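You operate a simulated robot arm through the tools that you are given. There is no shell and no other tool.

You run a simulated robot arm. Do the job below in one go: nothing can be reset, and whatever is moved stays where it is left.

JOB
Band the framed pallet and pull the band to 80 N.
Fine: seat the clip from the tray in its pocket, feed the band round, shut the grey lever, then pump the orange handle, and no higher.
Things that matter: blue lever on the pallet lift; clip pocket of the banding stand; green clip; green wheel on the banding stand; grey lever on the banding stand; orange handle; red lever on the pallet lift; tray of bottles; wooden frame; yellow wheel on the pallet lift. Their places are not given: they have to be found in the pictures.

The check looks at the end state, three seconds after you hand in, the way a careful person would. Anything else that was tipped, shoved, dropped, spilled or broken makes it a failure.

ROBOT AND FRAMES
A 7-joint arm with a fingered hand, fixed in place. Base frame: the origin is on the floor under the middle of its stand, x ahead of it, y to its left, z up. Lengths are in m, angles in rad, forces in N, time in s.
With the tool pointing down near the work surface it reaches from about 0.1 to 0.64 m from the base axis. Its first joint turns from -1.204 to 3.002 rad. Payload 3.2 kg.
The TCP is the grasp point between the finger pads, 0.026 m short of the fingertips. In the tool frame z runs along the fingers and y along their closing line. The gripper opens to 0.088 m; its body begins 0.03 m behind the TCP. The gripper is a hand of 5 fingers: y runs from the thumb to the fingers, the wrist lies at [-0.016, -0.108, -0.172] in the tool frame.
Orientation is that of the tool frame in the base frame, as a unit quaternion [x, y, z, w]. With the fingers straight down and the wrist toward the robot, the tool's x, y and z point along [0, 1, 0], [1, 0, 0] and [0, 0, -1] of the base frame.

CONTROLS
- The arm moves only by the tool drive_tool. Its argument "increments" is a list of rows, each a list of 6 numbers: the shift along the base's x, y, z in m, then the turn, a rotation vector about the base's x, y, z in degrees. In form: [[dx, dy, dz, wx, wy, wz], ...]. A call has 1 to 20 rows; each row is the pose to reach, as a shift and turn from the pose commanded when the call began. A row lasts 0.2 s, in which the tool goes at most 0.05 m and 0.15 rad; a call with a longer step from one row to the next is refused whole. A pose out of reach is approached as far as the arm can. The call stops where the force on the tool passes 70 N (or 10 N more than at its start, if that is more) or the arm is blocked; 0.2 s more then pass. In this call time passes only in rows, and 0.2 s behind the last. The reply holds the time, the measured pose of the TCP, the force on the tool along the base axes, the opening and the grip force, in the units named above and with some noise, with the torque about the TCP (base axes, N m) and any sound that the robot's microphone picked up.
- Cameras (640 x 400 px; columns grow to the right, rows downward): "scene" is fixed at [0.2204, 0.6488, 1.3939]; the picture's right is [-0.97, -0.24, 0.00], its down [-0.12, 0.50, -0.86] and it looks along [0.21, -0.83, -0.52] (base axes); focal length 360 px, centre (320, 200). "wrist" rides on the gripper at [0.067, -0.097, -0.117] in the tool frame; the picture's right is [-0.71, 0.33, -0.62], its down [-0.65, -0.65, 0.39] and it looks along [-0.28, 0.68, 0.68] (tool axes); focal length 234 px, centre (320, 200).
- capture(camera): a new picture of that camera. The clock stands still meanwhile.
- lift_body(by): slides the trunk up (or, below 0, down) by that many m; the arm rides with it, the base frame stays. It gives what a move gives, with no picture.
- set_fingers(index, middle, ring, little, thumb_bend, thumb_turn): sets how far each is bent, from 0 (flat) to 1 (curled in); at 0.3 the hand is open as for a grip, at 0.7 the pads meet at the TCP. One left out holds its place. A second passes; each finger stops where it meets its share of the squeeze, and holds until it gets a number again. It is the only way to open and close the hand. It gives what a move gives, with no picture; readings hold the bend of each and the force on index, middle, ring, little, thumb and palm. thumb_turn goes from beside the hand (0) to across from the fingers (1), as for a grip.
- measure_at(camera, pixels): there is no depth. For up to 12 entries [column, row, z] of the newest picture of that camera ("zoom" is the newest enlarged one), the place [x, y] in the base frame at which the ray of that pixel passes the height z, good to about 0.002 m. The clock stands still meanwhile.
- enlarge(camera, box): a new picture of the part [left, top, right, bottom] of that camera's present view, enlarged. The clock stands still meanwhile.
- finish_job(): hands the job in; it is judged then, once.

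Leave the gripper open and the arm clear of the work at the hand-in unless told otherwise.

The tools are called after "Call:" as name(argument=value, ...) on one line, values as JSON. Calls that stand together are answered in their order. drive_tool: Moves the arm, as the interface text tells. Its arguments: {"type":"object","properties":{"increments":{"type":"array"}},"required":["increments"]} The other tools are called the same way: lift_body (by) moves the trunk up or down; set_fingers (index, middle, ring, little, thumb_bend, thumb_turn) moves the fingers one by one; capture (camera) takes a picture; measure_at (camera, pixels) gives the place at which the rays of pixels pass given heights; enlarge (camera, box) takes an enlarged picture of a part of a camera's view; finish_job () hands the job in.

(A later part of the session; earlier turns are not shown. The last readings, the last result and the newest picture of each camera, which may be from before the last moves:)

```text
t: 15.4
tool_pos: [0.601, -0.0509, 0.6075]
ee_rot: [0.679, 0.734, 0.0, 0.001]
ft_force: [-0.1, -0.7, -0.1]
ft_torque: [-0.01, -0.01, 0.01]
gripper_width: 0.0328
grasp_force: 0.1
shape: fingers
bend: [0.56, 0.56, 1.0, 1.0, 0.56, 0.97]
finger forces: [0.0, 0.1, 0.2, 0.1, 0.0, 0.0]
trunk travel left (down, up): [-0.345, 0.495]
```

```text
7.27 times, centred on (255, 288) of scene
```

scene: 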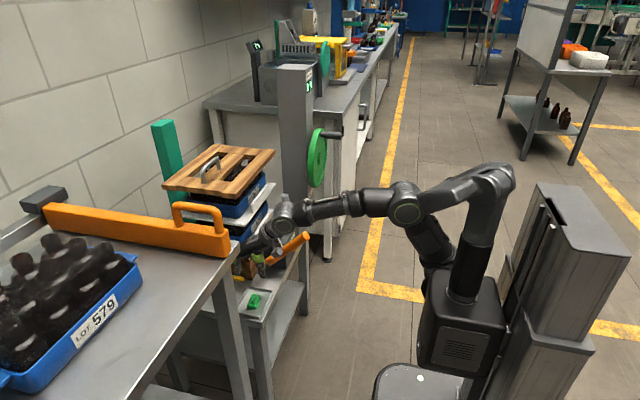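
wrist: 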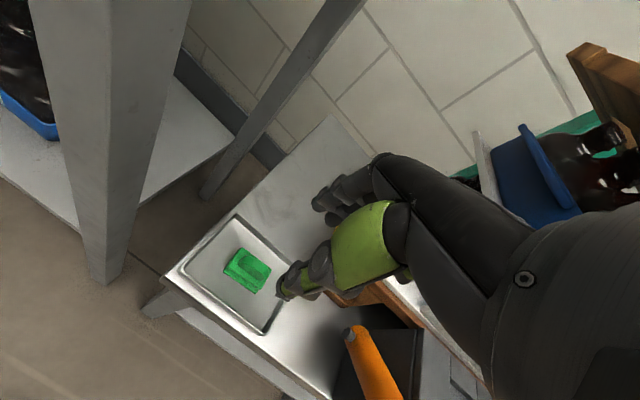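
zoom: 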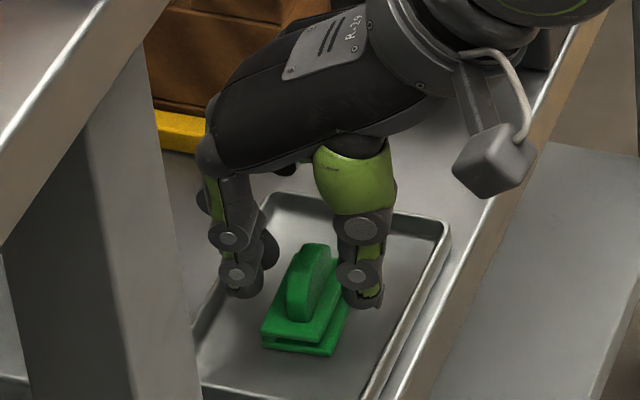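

The finger pads straddle the ridge without contact. I'll close index, middle and thumb on it.

Call:
set_fingers(index=0.8, middle=0.8, thumb_bend=0.8)

Call:
enlarge(camera="wrist", box=[220, 200, 380, 320])

Call:
enlarge(camera="scene", box=[225, 260, 285, 315])

```text
t: 16.4
tool_pos: [0.6014, -0.0511, 0.6063]
ee_rot: [0.68, 0.733, -0.001, 0.0]
ft_force: [0.2, -0.2, 0.8]
ft_torque: [0.0, 0.01, 0.0]
gripper_width: 0.0072
grasp_force: 17.3
shape: fingers
bend: [0.76, 0.78, 1.0, 1.0, 0.65, 0.93]
finger forces: [10.0, 7.4, 0.1, 0.0, 17.3, 0.0]
trunk travel left (down, up): [-0.345, 0.495]
```

```text
3.33 times, centred on (300, 260) of wrist
```

zoom: 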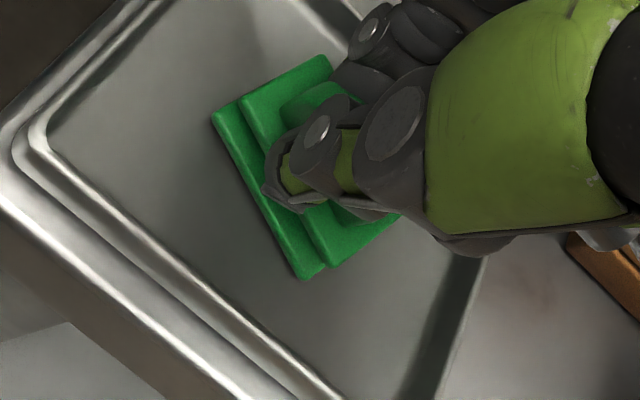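

```text
7.27 times, centred on (255, 288) of scene
```

zoom: 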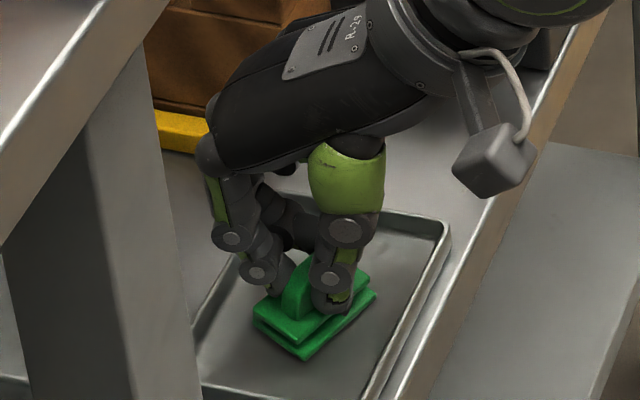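

The ridge is held with about 17 N, but the clip turned while being gripped. I'll measure its present orientation.

Call:
enlarge(camera="wrist", box=[220, 200, 380, 320])

Call:
measure_at(camera="zoom", pixels=[[212, 113, 0.563], [303, 278, 0.563], [240, 97, 0.575], [328, 266, 0.575], [330, 57, 0.575], [400, 218, 0.575]])

Call:
enlarge(camera="scene", box=[225, 260, 285, 315])

Call:
measure_at(camera="zoom", pixels=[[254, 303, 0.575], [302, 345, 0.575], [368, 278, 0.575], [303, 358, 0.563], [376, 295, 0.563]])

```text
3.33 times, centred on (300, 260) of wrist
```

zoom: 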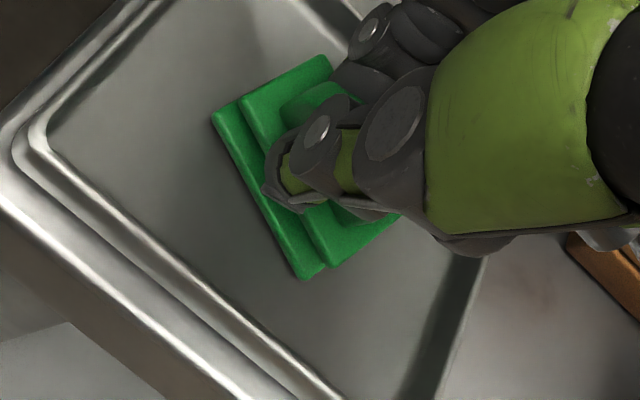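

```text
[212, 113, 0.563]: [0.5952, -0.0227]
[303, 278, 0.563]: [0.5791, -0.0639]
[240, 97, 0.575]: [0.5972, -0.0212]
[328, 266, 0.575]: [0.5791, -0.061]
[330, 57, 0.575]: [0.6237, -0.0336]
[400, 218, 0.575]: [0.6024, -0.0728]
```

```text
7.27 times, centred on (255, 288) of scene
```

zoom: 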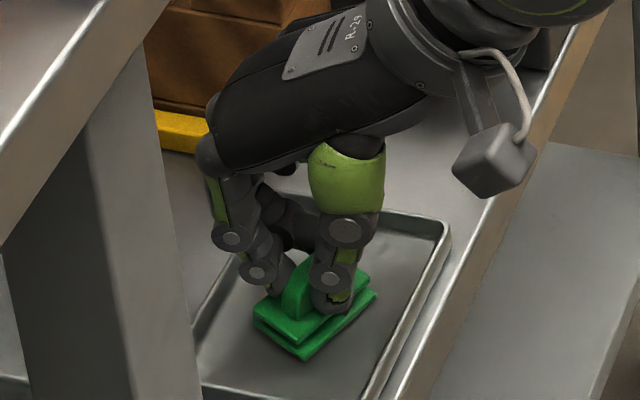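

```text
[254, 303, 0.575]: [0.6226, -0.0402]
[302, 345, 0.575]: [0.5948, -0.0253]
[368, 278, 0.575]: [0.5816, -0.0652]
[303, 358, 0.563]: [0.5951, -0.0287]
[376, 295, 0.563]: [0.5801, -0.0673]
```

The middle finger pushed one end, so the clip now sits at about -21° yaw. I'll release it, raise a little, curl the middle finger away too, and re-grip with thumb and index only, aligned with the clip.

Call:
set_fingers(index=0.56, middle=0.56, thumb_bend=0.56)

Call:
drive_tool(increments=[[0, 0, 0.015, 0, 0, 0], [0, 0, 0.03, 0, 0, 0], [0, 0, 0.05, 0, 0, 0], [0, 0, 0.06, 0, 0, 0], [0, 0, 0.06, 0, 0, 0]])

Call:
set_fingers(middle=1.0)

Call:
enlarge(camera="wrist", box=[200, 200, 360, 320])

Call:
enlarge(camera="scene", box=[225, 250, 285, 315])

```text
t: 17.4
tool_pos: [0.6014, -0.0503, 0.6062]
ee_rot: [0.68, 0.734, 0.0, -0.001]
ft_force: [-0.8, 0.4, -0.9]
ft_torque: [0.01, 0.0, 0.02]
gripper_width: 0.0326
grasp_force: 0.0
shape: fingers
bend: [0.56, 0.56, 1.0, 1.0, 0.56, 0.97]
finger forces: [0.0, 0.0, 0.1, 0.0, 0.1, 0.0]
trunk travel left (down, up): [-0.345, 0.495]
```

```text
t: 18.6
tool_pos: [0.6023, -0.0493, 0.6665]
ee_rot: [0.679, 0.734, 0.0, 0.0]
ft_force: [0.0, -0.3, -0.1]
ft_torque: [-0.01, 0.02, 0.0]
gripper_width: 0.0322
grasp_force: 0.0
shape: fingers
bend: [0.56, 0.56, 1.0, 1.0, 0.56, 0.97]
finger forces: [0.1, 0.0, 0.1, 0.0, 0.1, 0.1]
trunk travel left (down, up): [-0.345, 0.495]
```

```text
t: 19.6
tool_pos: [0.6008, -0.0502, 0.6657]
ee_rot: [0.68, 0.733, 0.0, 0.0]
ft_force: [-0.2, 0.1, -0.3]
ft_torque: [0.01, 0.0, 0.01]
gripper_width: 0.0322
grasp_force: 0.0
shape: fingers
bend: [0.56, 1.0, 1.0, 1.0, 0.56, 0.97]
finger forces: [0.0, 0.0, 0.0, 0.0, 0.0, 0.0]
trunk travel left (down, up): [-0.345, 0.495]
```

```text
3.33 times, centred on (280, 260) of wrist
```

zoom: 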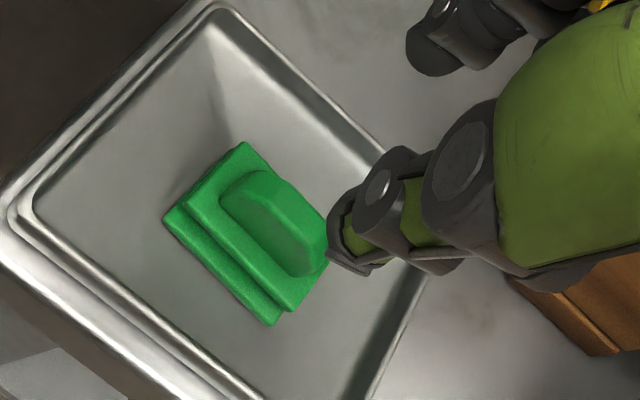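

```text
6.15 times, centred on (255, 282) of scene
```

zoom: 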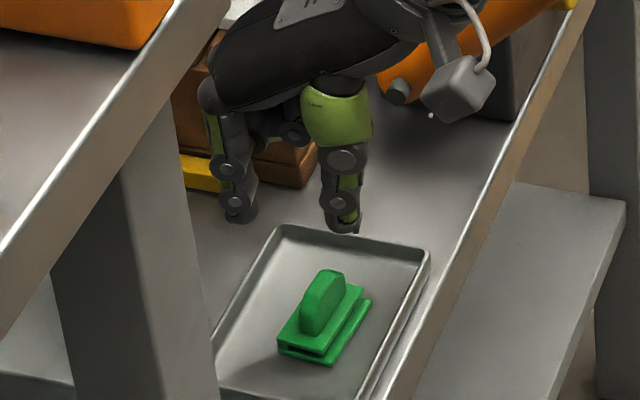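

Call:
measure_at(camera="zoom", pixels=[[278, 337, 0.575], [328, 352, 0.575], [363, 287, 0.575], [333, 365, 0.563], [371, 300, 0.563], [303, 332, 0.575], [322, 336, 0.575], [350, 290, 0.575], [330, 270, 0.595]])

Call:
enlarge(camera="wrist", box=[200, 200, 360, 320])

Call:
measure_at(camera="zoom", pixels=[[244, 142, 0.575], [183, 200, 0.575], [288, 312, 0.575], [165, 217, 0.563], [270, 325, 0.563], [218, 198, 0.575], [305, 277, 0.575], [325, 268, 0.575], [250, 175, 0.595], [320, 225, 0.595], [232, 190, 0.595]])

```text
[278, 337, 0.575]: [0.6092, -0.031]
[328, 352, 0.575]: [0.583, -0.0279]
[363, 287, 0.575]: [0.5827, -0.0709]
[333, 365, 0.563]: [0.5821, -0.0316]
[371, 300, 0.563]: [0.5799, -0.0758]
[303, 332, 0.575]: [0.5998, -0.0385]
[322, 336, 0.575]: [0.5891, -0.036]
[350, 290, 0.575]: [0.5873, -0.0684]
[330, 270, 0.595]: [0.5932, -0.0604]
```

```text
3.33 times, centred on (280, 260) of wrist
```

zoom: 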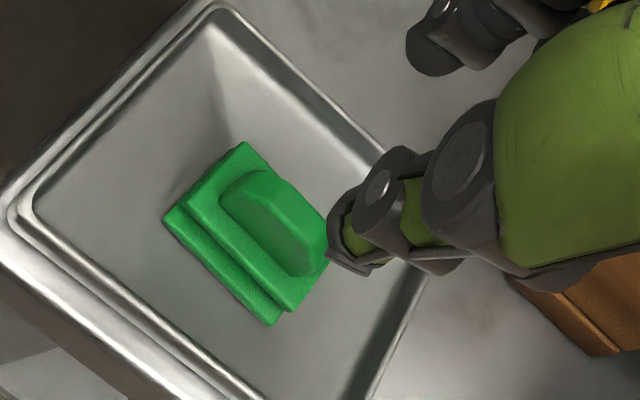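

```text
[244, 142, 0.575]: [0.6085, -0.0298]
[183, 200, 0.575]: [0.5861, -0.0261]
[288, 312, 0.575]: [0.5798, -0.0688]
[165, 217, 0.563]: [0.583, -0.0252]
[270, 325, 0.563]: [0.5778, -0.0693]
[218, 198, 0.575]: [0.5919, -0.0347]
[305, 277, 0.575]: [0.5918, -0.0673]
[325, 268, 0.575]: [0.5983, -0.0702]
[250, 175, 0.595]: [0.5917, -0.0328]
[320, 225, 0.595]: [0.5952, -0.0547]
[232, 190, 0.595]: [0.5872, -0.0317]
```

The clip settled back to about -5° yaw, with its ridge centre near (0.595, -0.051). I'll shift the tool by -6 mm in x, turn it -9° to match, and descend again to z≈0.607 with the thumb-index gap open.

Call:
drive_tool(increments=[[-0.003, 0, 0, 0, 0, -4.7], [-0.006, -0.001, 0, 0, 0, -9.3], [-0.006, -0.001, -0.015, 0, 0, -9.3], [-0.006, -0.001, -0.03, 0, 0, -9.3], [-0.006, -0.001, -0.045, 0, 0, -9.3], [-0.006, -0.001, -0.06, 0, 0, -9.3], [-0.006, -0.001, -0.06, 0, 0, -9.3]])

Call:
enlarge(camera="wrist", box=[220, 200, 380, 320])

Call:
enlarge(camera="scene", box=[225, 260, 285, 315])

```text
t: 21.2
tool_pos: [0.5947, -0.0509, 0.6063]
ee_rot: [0.736, 0.677, 0.0, 0.0]
ft_force: [0.8, 0.0, -0.9]
ft_torque: [0.02, -0.02, -0.01]
gripper_width: 0.0324
grasp_force: 0.0
shape: fingers
bend: [0.56, 1.0, 1.0, 1.0, 0.56, 0.97]
finger forces: [0.1, 0.0, 0.0, 0.1, 0.0, 0.0]
trunk travel left (down, up): [-0.345, 0.495]
```

```text
3.33 times, centred on (300, 260) of wrist
```

zoom: 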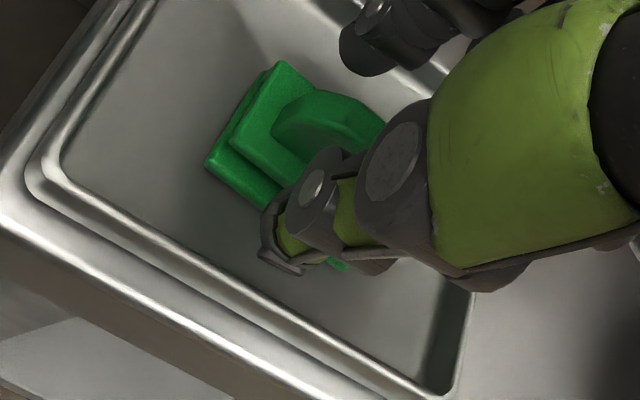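

```text
7.27 times, centred on (255, 288) of scene
```

zoom: 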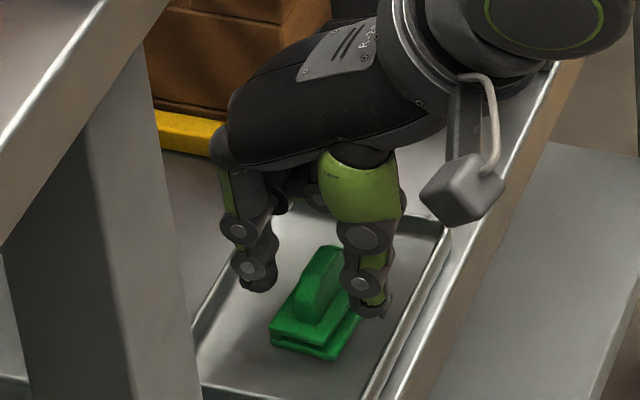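

The index and thumb now sit on opposite sides of the ridge centre. I'll close just these two.

Call:
set_fingers(index=0.78, thumb_bend=0.78)

Call:
enlarge(camera="wrist", box=[220, 200, 380, 320])

Call:
measure_at(camera="zoom", pixels=[[320, 200, 0.575]])

Call:
enlarge(camera="scene", box=[225, 260, 285, 315])

```text
t: 22.2
tool_pos: [0.597, -0.0503, 0.6069]
ee_rot: [0.737, 0.676, 0.001, 0.0]
ft_force: [0.7, -0.4, 0.7]
ft_torque: [0.03, 0.02, 0.0]
gripper_width: 0.0057
grasp_force: 11.1
shape: fingers
bend: [0.75, 1.0, 1.0, 1.0, 0.67, 0.97]
finger forces: [10.8, 0.0, 0.0, 0.1, 10.8, 0.0]
trunk travel left (down, up): [-0.345, 0.495]
```

```text
3.33 times, centred on (300, 260) of wrist
```

zoom: 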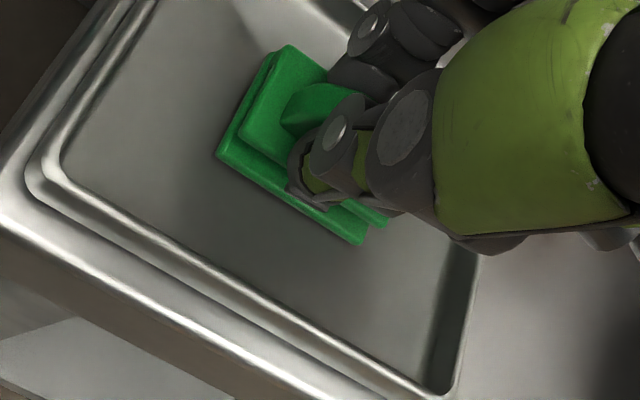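

```text
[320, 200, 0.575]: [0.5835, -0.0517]
```

```text
7.27 times, centred on (255, 288) of scene
```

zoom: 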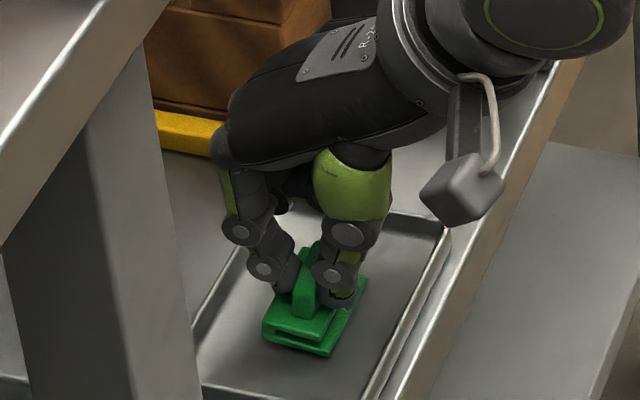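

Both press with about 10.8 N and the clip stays nearly straight. I'll measure its held orientation.

Call:
measure_at(camera="zoom", pixels=[[263, 328, 0.575], [320, 343, 0.575], [330, 356, 0.563], [366, 280, 0.563], [264, 342, 0.563]])

Call:
enlarge(camera="wrist", box=[220, 200, 380, 320])

Call:
measure_at(camera="zoom", pixels=[[216, 155, 0.563], [362, 244, 0.563], [290, 45, 0.575], [240, 140, 0.575], [385, 222, 0.575], [282, 110, 0.575]])

```text
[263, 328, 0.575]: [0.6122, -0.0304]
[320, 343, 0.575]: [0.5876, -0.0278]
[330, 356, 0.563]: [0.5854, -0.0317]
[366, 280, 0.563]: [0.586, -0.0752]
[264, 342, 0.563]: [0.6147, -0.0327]
```

```text
3.33 times, centred on (300, 260) of wrist
```

zoom: 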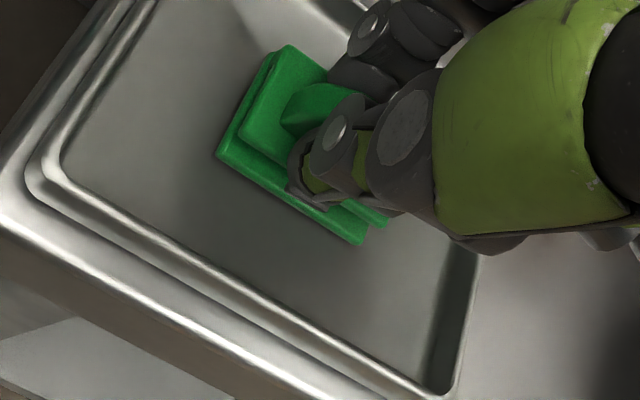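

```text
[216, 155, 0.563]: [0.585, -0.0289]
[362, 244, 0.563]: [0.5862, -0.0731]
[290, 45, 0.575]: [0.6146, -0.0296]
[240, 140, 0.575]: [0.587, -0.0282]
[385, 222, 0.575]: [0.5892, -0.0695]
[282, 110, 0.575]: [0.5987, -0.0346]
```

The clip is held straight, at about +1° yaw. The lower plate's centre is about 4 mm in +x from the TCP. I'll lift it straight up slowly and check that the grip holds.

Call:
drive_tool(increments=[[0, 0, 0.01, 0, 0, 0], [0, 0, 0.02, 0, 0, 0], [0, 0, 0.04, 0, 0, 0], [0, 0, 0.07, 0, 0, 0], [0, 0, 0.1, 0, 0, 0], [0, 0, 0.13, 0, 0, 0], [0, 0, 0.16, 0, 0, 0], [0, 0, 0.19, 0, 0, 0], [0, 0, 0.2, 0, 0, 0], [0, 0, 0.2, 0, 0, 0]])

Call:
capture(camera="wrist")

Call:
enlarge(camera="scene", box=[220, 190, 320, 320])

```text
t: 24.4
tool_pos: [0.5955, -0.0514, 0.8069]
ee_rot: [0.737, 0.676, 0.001, 0.001]
ft_force: [0.2, -1.1, -0.6]
ft_torque: [-0.01, -0.01, -0.01]
gripper_width: 0.0055
grasp_force: 11.0
shape: fingers
bend: [0.75, 1.0, 1.0, 1.0, 0.67, 0.97]
finger forces: [11.0, 0.1, 0.0, 0.1, 11.0, 0.0]
trunk travel left (down, up): [-0.345, 0.495]
```

```text
taken
```

wrist: 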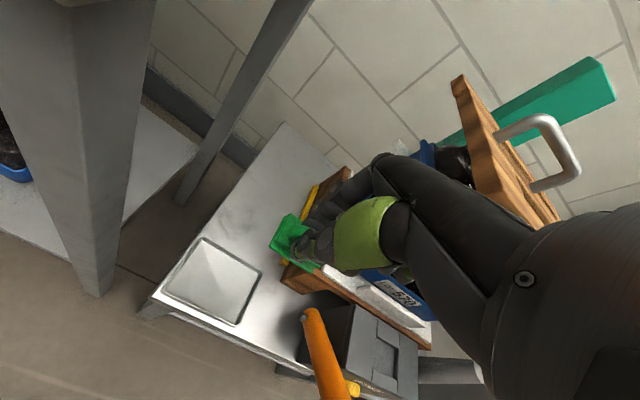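

```text
3.08 times, centred on (270, 255) of scene
```

zoom: 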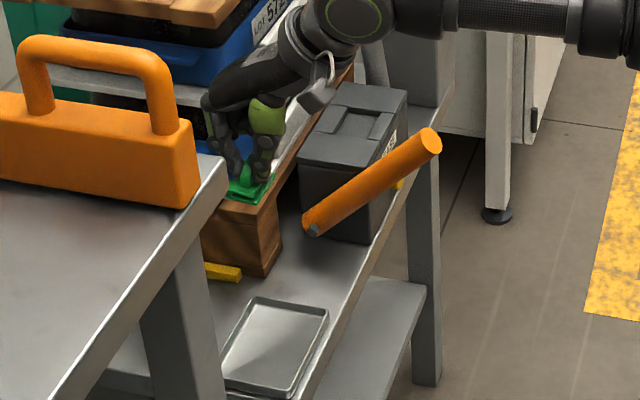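

The clip is held firmly at z≈0.807. Next I'll carry it to the space above the pocket, TCP target (0.582, -0.2867), staying at this height.

Call:
drive_tool(increments=[[-0.005, -0.02, 0, 0, 0, -0.3], [-0.01, -0.05, 0, 0, 0, -0.6], [-0.014, -0.08, 0, 0, 0, -1.2], [-0.014, -0.11, 0, 0, 0, -1.2], [-0.014, -0.14, 0, 0, 0, -1.2], [-0.014, -0.17, 0, 0, 0, -1.2], [-0.014, -0.2, 0, 0, 0, -1.2], [-0.014, -0.225, 0, 0, 0, -1.2], [-0.014, -0.2357, 0, 0, 0, -1.2], [-0.014, -0.2357, 0, 0, 0, -1.2]])

Call:
capture(camera="wrist")

Call:
enlarge(camera="scene", box=[230, 160, 330, 270])

```text
t: 26.6
tool_pos: [0.5807, -0.2882, 0.8076]
ee_rot: [0.744, 0.668, 0.0, 0.0]
ft_force: [0.2, -0.4, -0.5]
ft_torque: [0.0, 0.01, 0.0]
gripper_width: 0.0054
grasp_force: 11.4
shape: fingers
bend: [0.75, 1.0, 1.0, 1.0, 0.67, 0.97]
finger forces: [11.1, 0.0, 0.0, 0.0, 11.1, 0.0]
trunk travel left (down, up): [-0.345, 0.495]
```

```text
taken
```

wrist: 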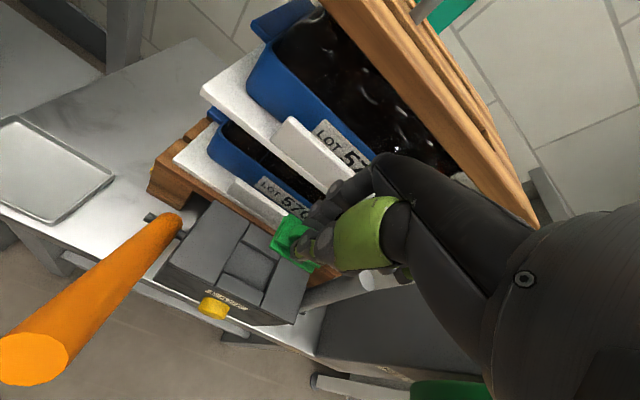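

```text
3.64 times, centred on (280, 215) of scene
```

zoom: 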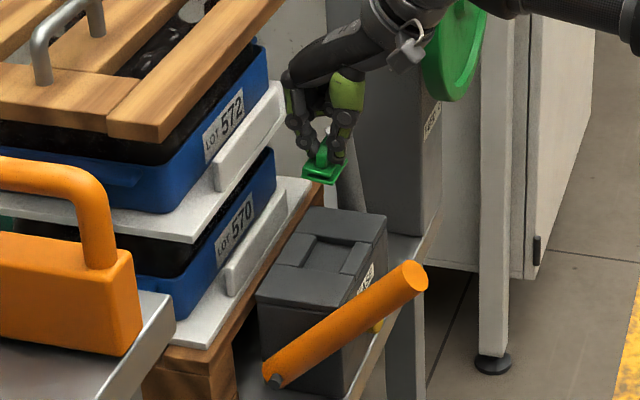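

The clip hangs above the box with clearance to the stack. I'll descend to TCP z≈0.735, clip bottom about 17 mm above the box top, and look again.

Call:
drive_tool(increments=[[0, 0, -0.02, 0, 0, 0], [0, 0, -0.04, 0, 0, 0], [0, 0, -0.055, 0, 0, 0], [0, 0, -0.065, 0, 0, 0], [0, 0, -0.071, 0, 0, 0], [0, 0, -0.071, 0, 0, 0]])

Call:
enlarge(camera="scene", box=[250, 190, 320, 245])

Call:
enlarge(camera="wrist", box=[200, 180, 360, 320])

```text
t: 28.1
tool_pos: [0.5816, -0.2881, 0.7345]
ee_rot: [0.745, 0.668, 0.0, 0.0]
ft_force: [-0.7, -0.2, -0.5]
ft_torque: [0.0, 0.04, 0.02]
gripper_width: 0.0053
grasp_force: 11.0
shape: fingers
bend: [0.75, 1.0, 1.0, 1.0, 0.67, 0.97]
finger forces: [11.2, 0.1, 0.1, 0.0, 11.2, 0.1]
trunk travel left (down, up): [-0.345, 0.495]
```

```text
7.27 times, centred on (285, 218) of scene
```

zoom: 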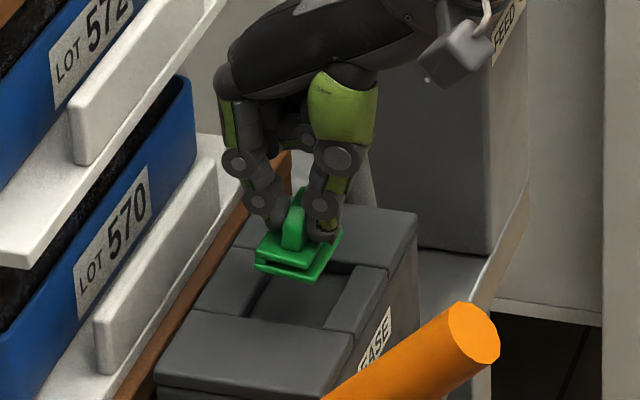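

```text
2.86 times, centred on (280, 250) of wrist
```

zoom: 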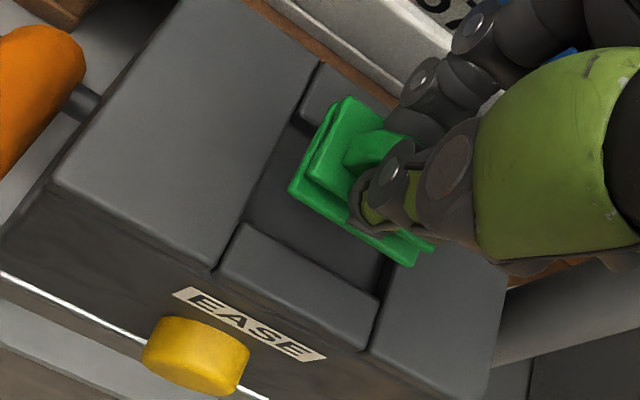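

Call:
measure_at(camera="zoom", pixels=[[288, 190, 0.691], [415, 265, 0.691], [345, 97, 0.703], [310, 175, 0.703], [435, 245, 0.703], [243, 224, 0.674], [380, 296, 0.674], [298, 128, 0.674], [215, 270, 0.674], [320, 63, 0.674], [370, 352, 0.674]])

Call:
enlarge(camera="scene", box=[250, 190, 320, 245])

Call:
measure_at(camera="zoom", pixels=[[255, 268, 0.691], [315, 282, 0.691], [343, 237, 0.691], [257, 250, 0.703], [355, 263, 0.674], [388, 268, 0.674], [323, 328, 0.674], [245, 312, 0.674], [265, 275, 0.674], [415, 215, 0.674]])

```text
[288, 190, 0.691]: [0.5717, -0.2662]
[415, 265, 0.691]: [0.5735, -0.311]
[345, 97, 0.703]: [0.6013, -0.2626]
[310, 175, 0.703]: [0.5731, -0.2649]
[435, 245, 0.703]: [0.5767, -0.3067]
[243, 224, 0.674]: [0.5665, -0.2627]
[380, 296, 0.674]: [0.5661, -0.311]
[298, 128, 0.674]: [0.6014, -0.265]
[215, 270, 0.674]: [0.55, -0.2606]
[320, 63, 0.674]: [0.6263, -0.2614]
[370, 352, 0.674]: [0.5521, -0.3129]
```

```text
7.27 times, centred on (285, 218) of scene
```

zoom: 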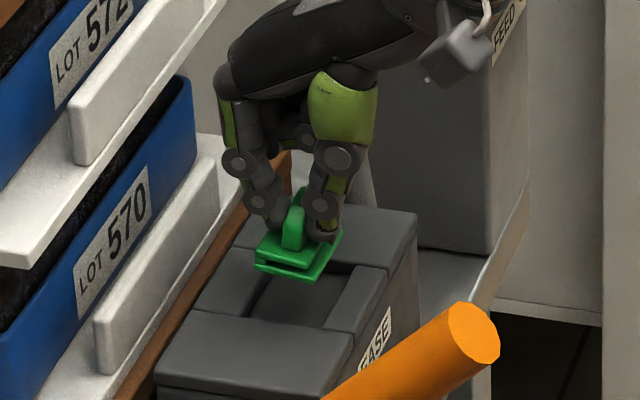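

```text
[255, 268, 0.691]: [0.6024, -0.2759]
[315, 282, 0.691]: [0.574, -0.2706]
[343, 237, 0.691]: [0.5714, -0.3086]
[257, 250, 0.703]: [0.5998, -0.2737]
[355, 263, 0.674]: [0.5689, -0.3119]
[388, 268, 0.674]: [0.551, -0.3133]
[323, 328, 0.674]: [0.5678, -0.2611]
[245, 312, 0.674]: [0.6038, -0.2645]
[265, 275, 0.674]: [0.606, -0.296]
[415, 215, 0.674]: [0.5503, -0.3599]
```

The pocket centre measures (0.586, -0.2873) and the clip's lower plate centre about (0.587, -0.2886), nearly parallel to it. I'll shift by (-1, +1.3) mm and lower by 20 mm.

Call:
drive_tool(increments=[[-0.001, 0.0013, 0, 0, 0, 0], [-0.001, 0.0013, -0.005, 0, 0, 0], [-0.001, 0.0013, -0.01, 0, 0, 0], [-0.001, 0.0013, -0.015, 0, 0, 0], [-0.001, 0.0013, -0.02, 0, 0, 0], [-0.001, 0.0013, -0.02, 0, 0, 0]])

Call:
enlarge(camera="wrist", box=[220, 180, 380, 300])

Call:
enlarge(camera="scene", box=[260, 200, 310, 240])

```text
t: 29.4
tool_pos: [0.5795, -0.2857, 0.716]
ee_rot: [0.744, 0.668, -0.001, -0.001]
ft_force: [0.0, -0.7, -0.3]
ft_torque: [-0.02, 0.03, -0.01]
gripper_width: 0.0057
grasp_force: 11.3
shape: fingers
bend: [0.75, 1.0, 1.0, 1.0, 0.67, 0.97]
finger forces: [11.3, 0.0, 0.0, 0.1, 11.3, 0.1]
trunk travel left (down, up): [-0.345, 0.495]
```

```text
3.33 times, centred on (300, 240) of wrist
```

zoom: 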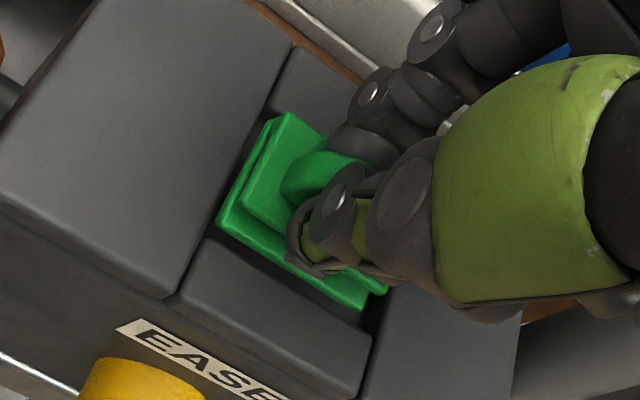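

```text
10.00 times, centred on (285, 220) of scene
```

zoom: 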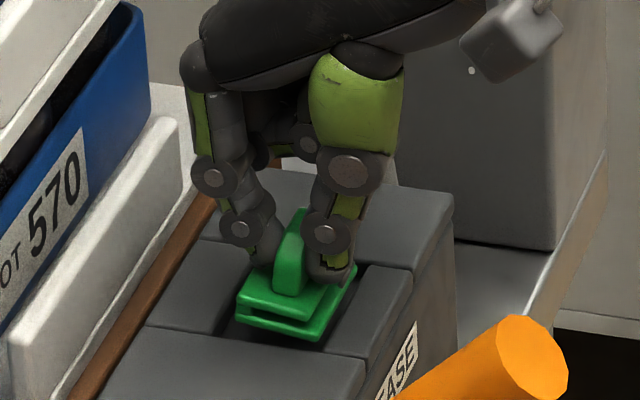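

Call:
enlarge(camera="wrist", box=[220, 180, 380, 300])

Call:
measure_at(camera="zoom", pixels=[[216, 222, 0.674], [368, 310, 0.674], [287, 112, 0.685], [240, 208, 0.685], [390, 290, 0.685], [207, 242, 0.674], [373, 337, 0.674], [268, 112, 0.674], [163, 297, 0.674], [290, 48, 0.674]])

```text
3.33 times, centred on (300, 240) of wrist
```

zoom: 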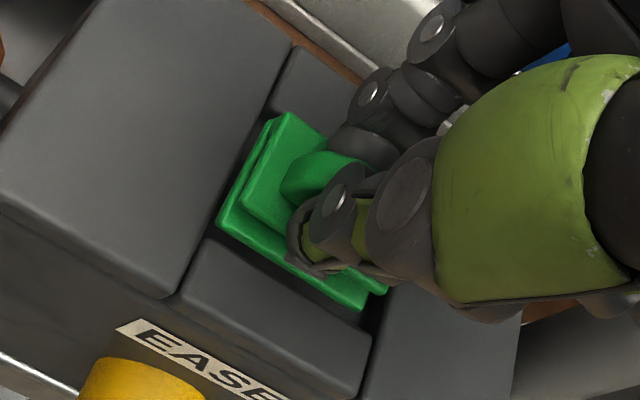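

```text
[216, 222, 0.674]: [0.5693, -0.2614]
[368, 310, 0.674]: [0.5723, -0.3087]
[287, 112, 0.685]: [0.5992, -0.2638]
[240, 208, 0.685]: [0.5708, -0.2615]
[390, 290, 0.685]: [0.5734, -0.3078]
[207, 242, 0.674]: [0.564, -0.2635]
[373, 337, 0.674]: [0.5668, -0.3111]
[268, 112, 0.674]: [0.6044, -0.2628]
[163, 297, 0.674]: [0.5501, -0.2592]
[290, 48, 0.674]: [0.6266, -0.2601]
```

The clip sits about 1.5 mm too far toward +y. I'll correct that by -1.7 mm, then lower in 3 mm steps down to -12 mm and read the force.

Call:
drive_tool(increments=[[0, -0.0017, 0, 0, 0, 0], [0, -0.0017, -0.003, 0, 0, 0], [0, -0.0017, -0.006, 0, 0, 0], [0, -0.0017, -0.006, 0, 0, 0]])

Call:
enlarge(camera="wrist", box=[220, 180, 380, 300])

Call:
enlarge(camera="scene", box=[260, 200, 310, 240])

```text
t: 30.4
tool_pos: [0.5792, -0.2878, 0.7092]
ee_rot: [0.743, 0.669, -0.001, 0.0]
ft_force: [0.3, -0.3, -0.5]
ft_torque: [-0.03, -0.02, -0.05]
gripper_width: 0.0054
grasp_force: 11.1
shape: fingers
bend: [0.76, 1.0, 1.0, 1.0, 0.67, 0.97]
finger forces: [11.6, 0.0, 0.0, 0.0, 11.1, 0.1]
trunk travel left (down, up): [-0.345, 0.495]
```

```text
3.33 times, centred on (300, 240) of wrist
```

zoom: 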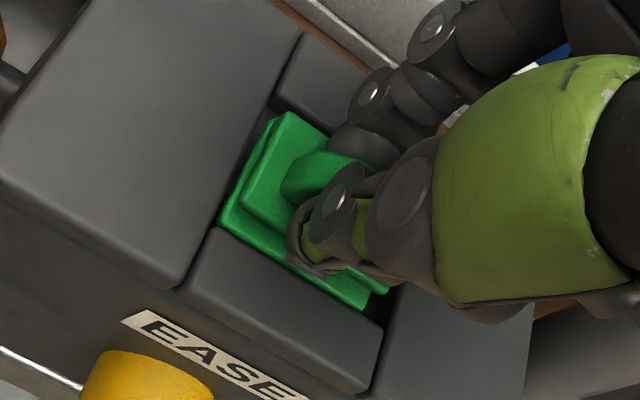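

```text
10.00 times, centred on (285, 220) of scene
```

zoom: 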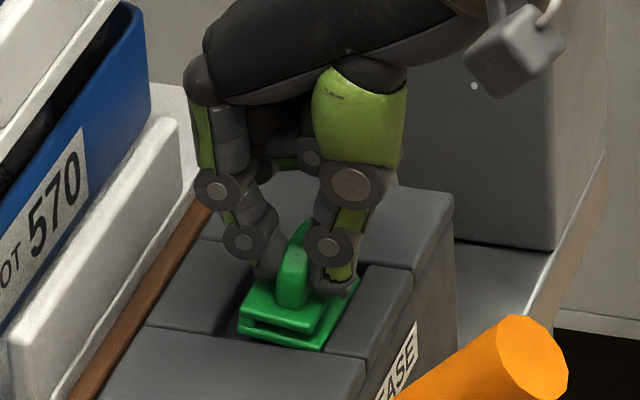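

The clip is entering the pocket with no side force. I'll continue down in 2–3 mm steps.

Call:
drive_tool(increments=[[0, 0, -0.002, 0, 0, 0], [0, 0, -0.004, 0, 0, 0], [0, 0, -0.004, 0, 0, 0]])

Call:
enlarge(camera="scene", box=[260, 200, 310, 240])

Call:
enlarge(camera="wrist", box=[220, 180, 380, 300])

```text
t: 31.2
tool_pos: [0.5797, -0.2875, 0.7049]
ee_rot: [0.744, 0.668, 0.0, 0.0]
ft_force: [1.1, -0.6, 0.8]
ft_torque: [0.0, -0.04, -0.03]
gripper_width: 0.0056
grasp_force: 11.6
shape: fingers
bend: [0.76, 1.0, 1.0, 1.0, 0.67, 0.97]
finger forces: [11.7, 0.0, 0.0, 0.1, 11.1, 0.1]
trunk travel left (down, up): [-0.345, 0.495]
```

```text
10.00 times, centred on (285, 220) of scene
```

zoom: 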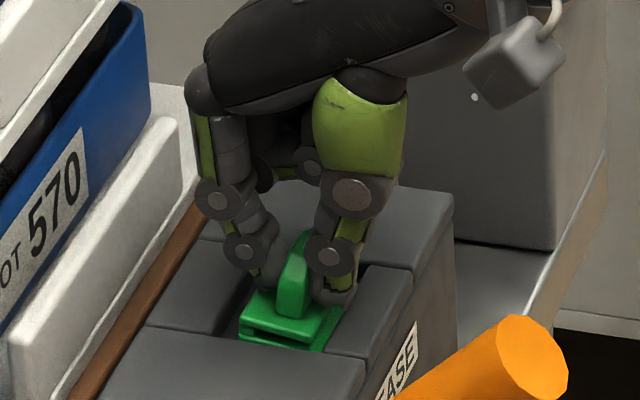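

```text
3.33 times, centred on (300, 240) of wrist
```

zoom: 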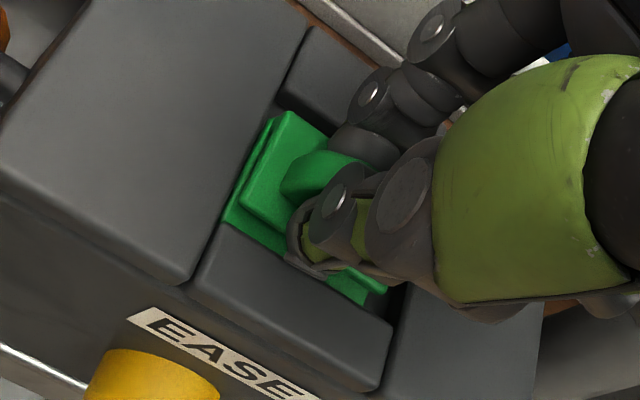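

Call:
drive_tool(increments=[[0, 0, -0.0015, 0, 0, 0], [0, 0, -0.003, 0, 0, 0], [0, 0, -0.003, 0, 0, 0]])

Call:
enlarge(camera="scene", box=[260, 200, 310, 240])

```text
t: 32.0
tool_pos: [0.5803, -0.2873, 0.7028]
ee_rot: [0.744, 0.668, 0.001, 0.001]
ft_force: [2.3, -0.3, 4.5]
ft_torque: [0.05, -0.03, 0.01]
gripper_width: 0.0057
grasp_force: 11.4
shape: fingers
bend: [0.76, 1.0, 1.0, 1.0, 0.67, 0.97]
finger forces: [13.0, 0.0, 0.0, 0.0, 10.7, 0.0]
trunk travel left (down, up): [-0.345, 0.495]
```

```text
10.00 times, centred on (285, 220) of scene
```

zoom: 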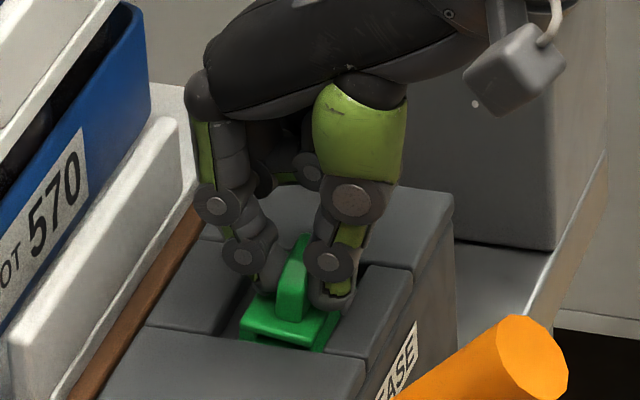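

There's a 4.5 N upward force: something is touching, probably the clip on the pocket floor. I'll push down by another 1.5 mm to see whether it is a firm stop.

Call:
drive_tool(increments=[[0, 0, -0.0015, 0, 0, 0], [0, 0, -0.0015, 0, 0, 0]])

Call:
enlarge(camera="wrist", box=[220, 180, 380, 300])

Call:
enlarge(camera="scene", box=[260, 200, 310, 240])

```text
t: 32.6
tool_pos: [0.5806, -0.2878, 0.7019]
ee_rot: [0.743, 0.669, 0.001, 0.001]
ft_force: [3.1, 0.8, 8.4]
ft_torque: [0.05, -0.03, -0.06]
gripper_width: 0.005
grasp_force: 11.4
shape: fingers
bend: [0.76, 1.0, 1.0, 1.0, 0.67, 0.97]
finger forces: [13.7, 0.0, 0.0, 0.0, 9.9, 0.0]
trunk travel left (down, up): [-0.345, 0.495]
```

```text
3.33 times, centred on (300, 240) of wrist
```

zoom: 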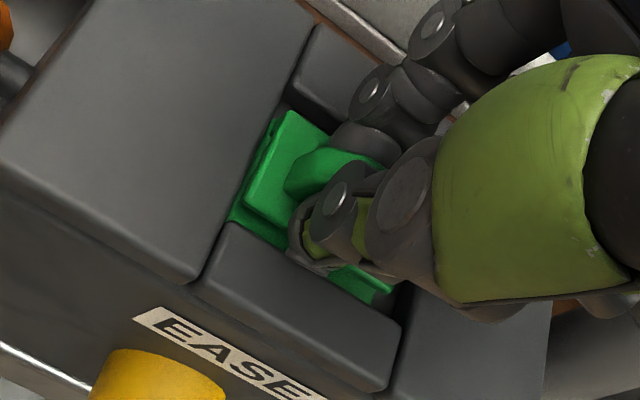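

```text
10.00 times, centred on (285, 220) of scene
```

zoom: 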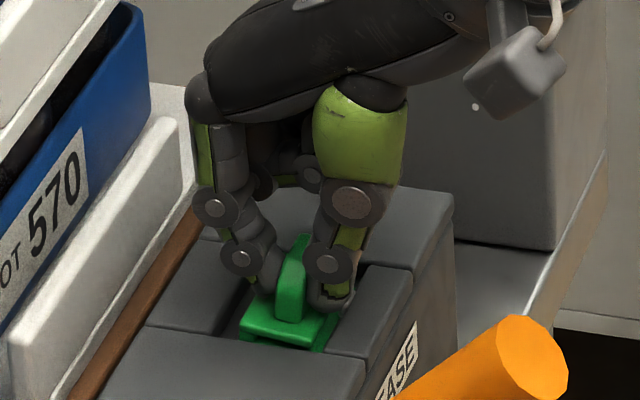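

The stop is firm, so the clip is on the pocket floor. I'll release it by opening index and thumb slightly, keeping clear of the stack.

Call:
set_fingers(index=0.58, thumb_bend=0.58)

Call:
enlarge(camera="wrist", box=[220, 180, 380, 300])

Call:
enlarge(camera="scene", box=[260, 200, 310, 240])

```text
t: 33.6
tool_pos: [0.5816, -0.2871, 0.7016]
ee_rot: [0.744, 0.669, 0.0, 0.0]
ft_force: [0.2, -0.4, 0.5]
ft_torque: [-0.01, 0.01, 0.0]
gripper_width: 0.0302
grasp_force: 0.1
shape: fingers
bend: [0.57, 1.0, 1.0, 1.0, 0.57, 0.97]
finger forces: [0.0, 0.0, 0.0, 0.0, 0.0, 0.0]
trunk travel left (down, up): [-0.345, 0.495]
```

```text
3.33 times, centred on (300, 240) of wrist
```

zoom: 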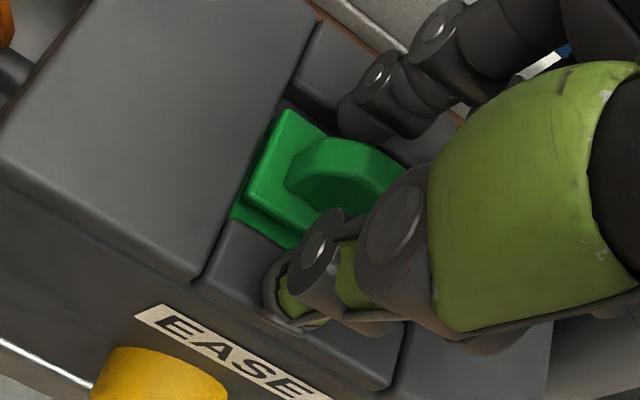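

```text
10.00 times, centred on (285, 220) of scene
```

zoom: 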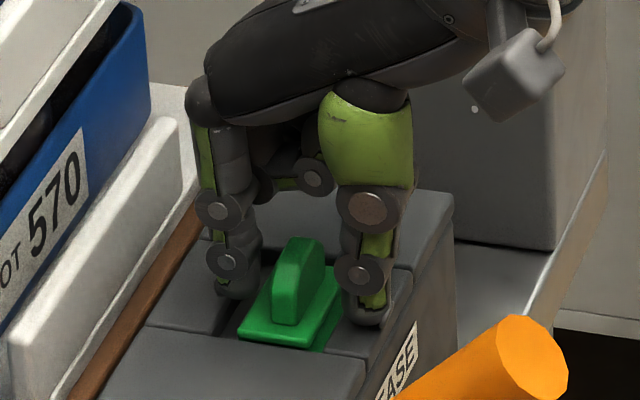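

Released: the clip stays upright in the pocket. I'll raise the hand straight up and inspect the seat.

Call:
drive_tool(increments=[[0, 0, 0.01, 0, 0, 0], [0, 0, 0.025, 0, 0, 0], [0, 0, 0.05, 0, 0, 0], [0, 0, 0.08, 0, 0, 0], [0, 0, 0.11, 0, 0, 0], [0, 0, 0.11, 0, 0, 0]])

Call:
capture(camera="wrist")

Call:
enlarge(camera="wrist", box=[180, 190, 320, 300])

Call:
enlarge(camera="scene", box=[260, 200, 310, 240])

```text
t: 35.0
tool_pos: [0.5825, -0.2882, 0.8119]
ee_rot: [0.744, 0.668, 0.001, 0.0]
ft_force: [-0.8, 0.2, 0.3]
ft_torque: [0.0, 0.01, 0.02]
gripper_width: 0.03
grasp_force: 0.1
shape: fingers
bend: [0.57, 1.0, 1.0, 1.0, 0.57, 0.97]
finger forces: [0.0, 0.0, 0.0, 0.0, 0.0, 0.0]
trunk travel left (down, up): [-0.345, 0.495]
```

```text
taken
```

wrist: 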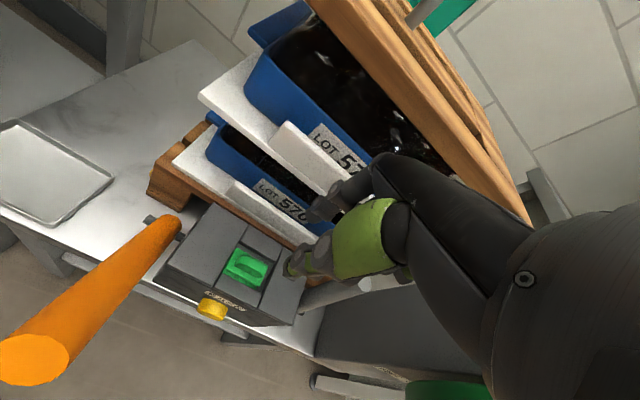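

```text
3.64 times, centred on (250, 245) of wrist
```

zoom: 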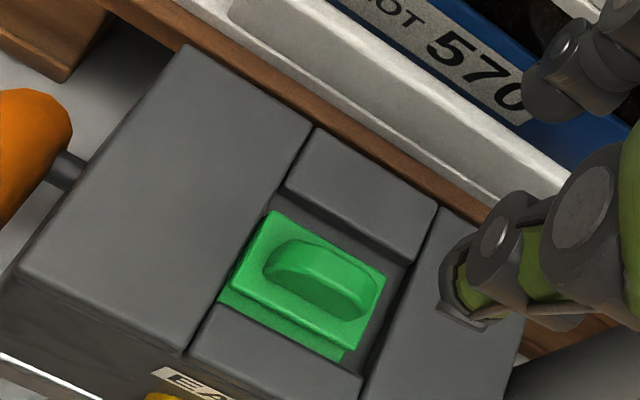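

```text
10.00 times, centred on (285, 220) of scene
```

zoom: 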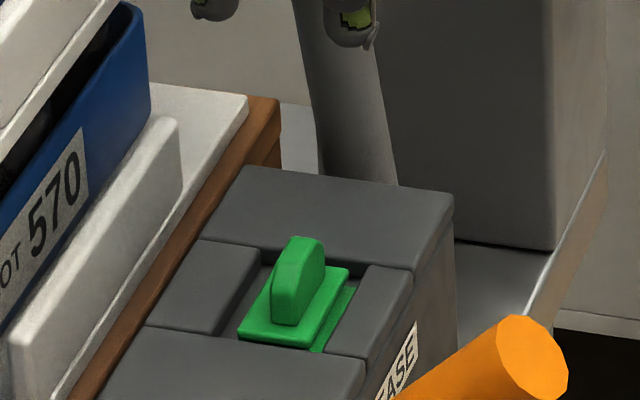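

The clip sits level in the pocket. Next is feeding the band. I'll zoom hard on the FEED label and the wheel in the scene view for any direction hint.

Call:
enlarge(camera="scene", box=[300, 175, 325, 205])

Call:
enlarge(camera="scene", box=[290, 115, 350, 200])

Call:
enlarge(camera="scene", box=[265, 55, 330, 120])

```text
13.33 times, centred on (312, 190) of scene
```

zoom: 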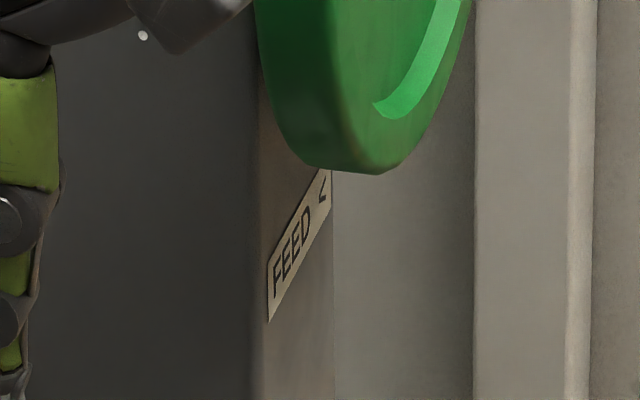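

```text
4.71 times, centred on (320, 158) of scene
```

zoom: 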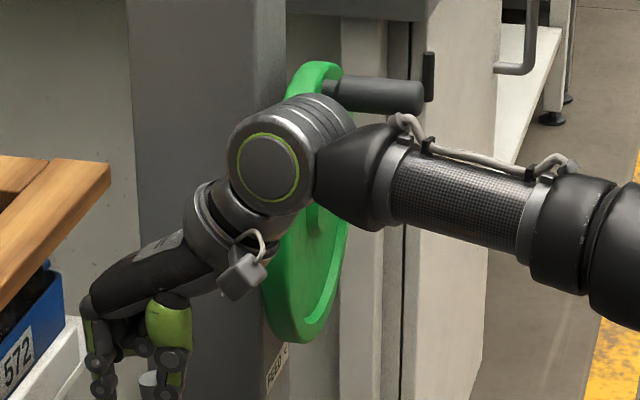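

```text
6.15 times, centred on (298, 88) of scene
```

zoom: 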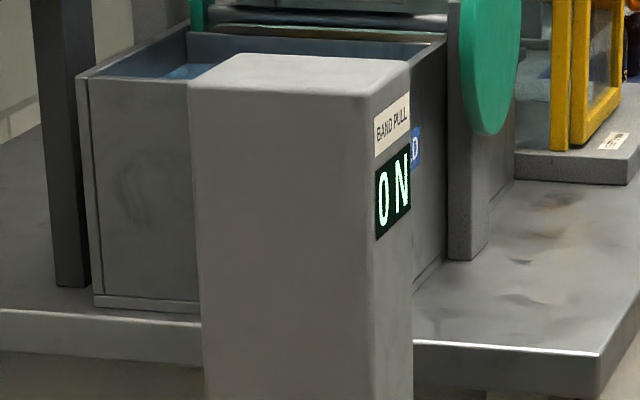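

The label reads "FEED 2 …" with the rest hidden from this angle. I'll back the hand away from the stand toward the robot, then go beside the wheel so that the upper-right free part of the wrist view sees the label and the wheel from the front.

Call:
drive_tool(increments=[[-0.03, 0, 0, 0, 0, 0], [-0.07, 0, 0, 0, 0, 0], [-0.11, 0, 0, 0, 0, 0], [-0.15, 0, 0, 0, 0, 1], [-0.19, 0, 0, 0, 0, 2], [-0.23, 0, 0, 0, 0, 3], [-0.25, -0.03, 0, 0, 0, 4], [-0.26, -0.06, -0.01, 0, 0, 5], [-0.265, -0.09, -0.02, 0, 0, 6], [-0.27, -0.12, -0.04, 0, 0, 6], [-0.275, -0.145, -0.07, 0, 0, 6], [-0.275, -0.165, -0.1, 0, 0, 6], [-0.275, -0.165, -0.1, 0, 0, 6]])

Call:
capture(camera="wrist")

Call:
capture(camera="scene")

```text
t: 37.9
tool_pos: [0.3058, -0.4529, 0.7097]
ee_rot: [0.708, 0.706, 0.0, 0.0]
ft_force: [-0.1, -0.2, -0.1]
ft_torque: [-0.04, 0.02, -0.01]
gripper_width: 0.0302
grasp_force: 0.0
shape: fingers
bend: [0.57, 1.0, 1.0, 1.0, 0.57, 0.97]
finger forces: [0.0, 0.1, 0.0, 0.0, 0.0, 0.1]
out of reach, approached as far as the arm can: row 4, 5, 6, 7, 8
trunk travel left (down, up): [-0.345, 0.495]
```

```text
taken
```

wrist: 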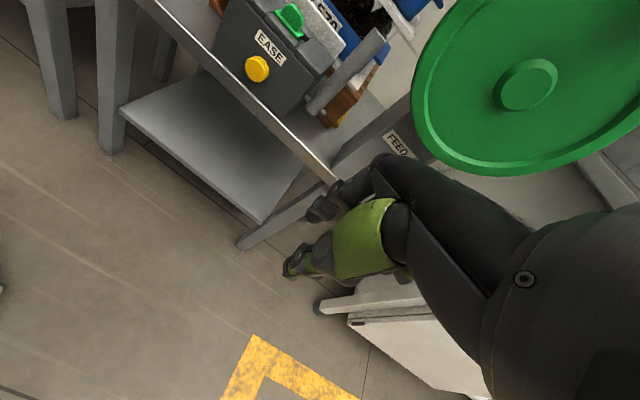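

```text
taken
```

scene: 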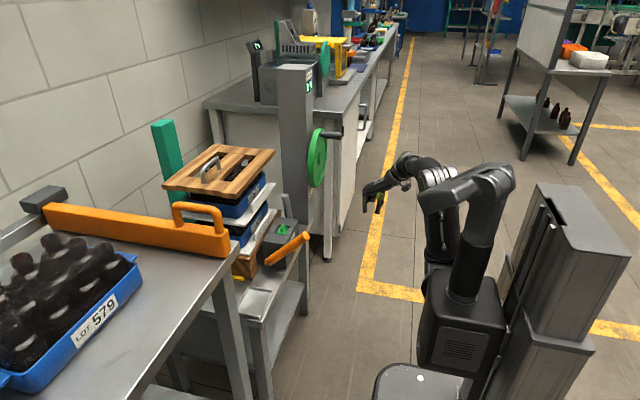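

The FEED label is visible at wrist (400,143). I'll zoom in.

Call:
enlarge(camera="wrist", box=[360, 110, 440, 180])

Call:
enlarge(camera="wrist", box=[280, 20, 420, 160])

```text
5.71 times, centred on (400, 145) of wrist
```

zoom: 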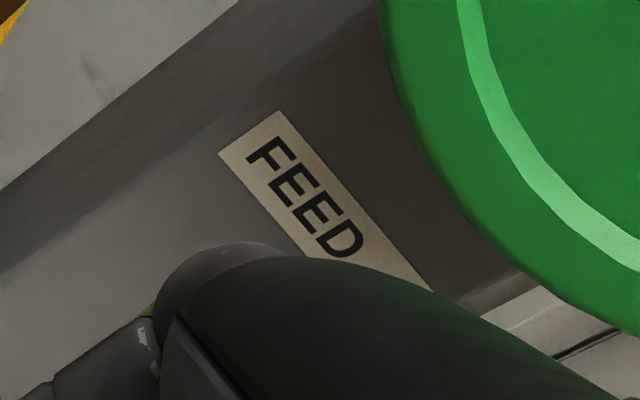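

```text
2.86 times, centred on (350, 90) of wrist
```

zoom: 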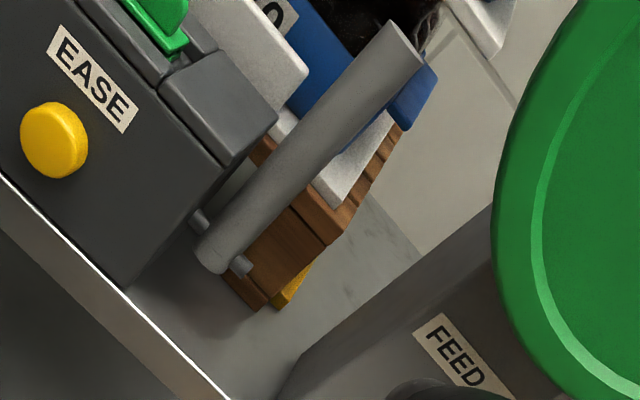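

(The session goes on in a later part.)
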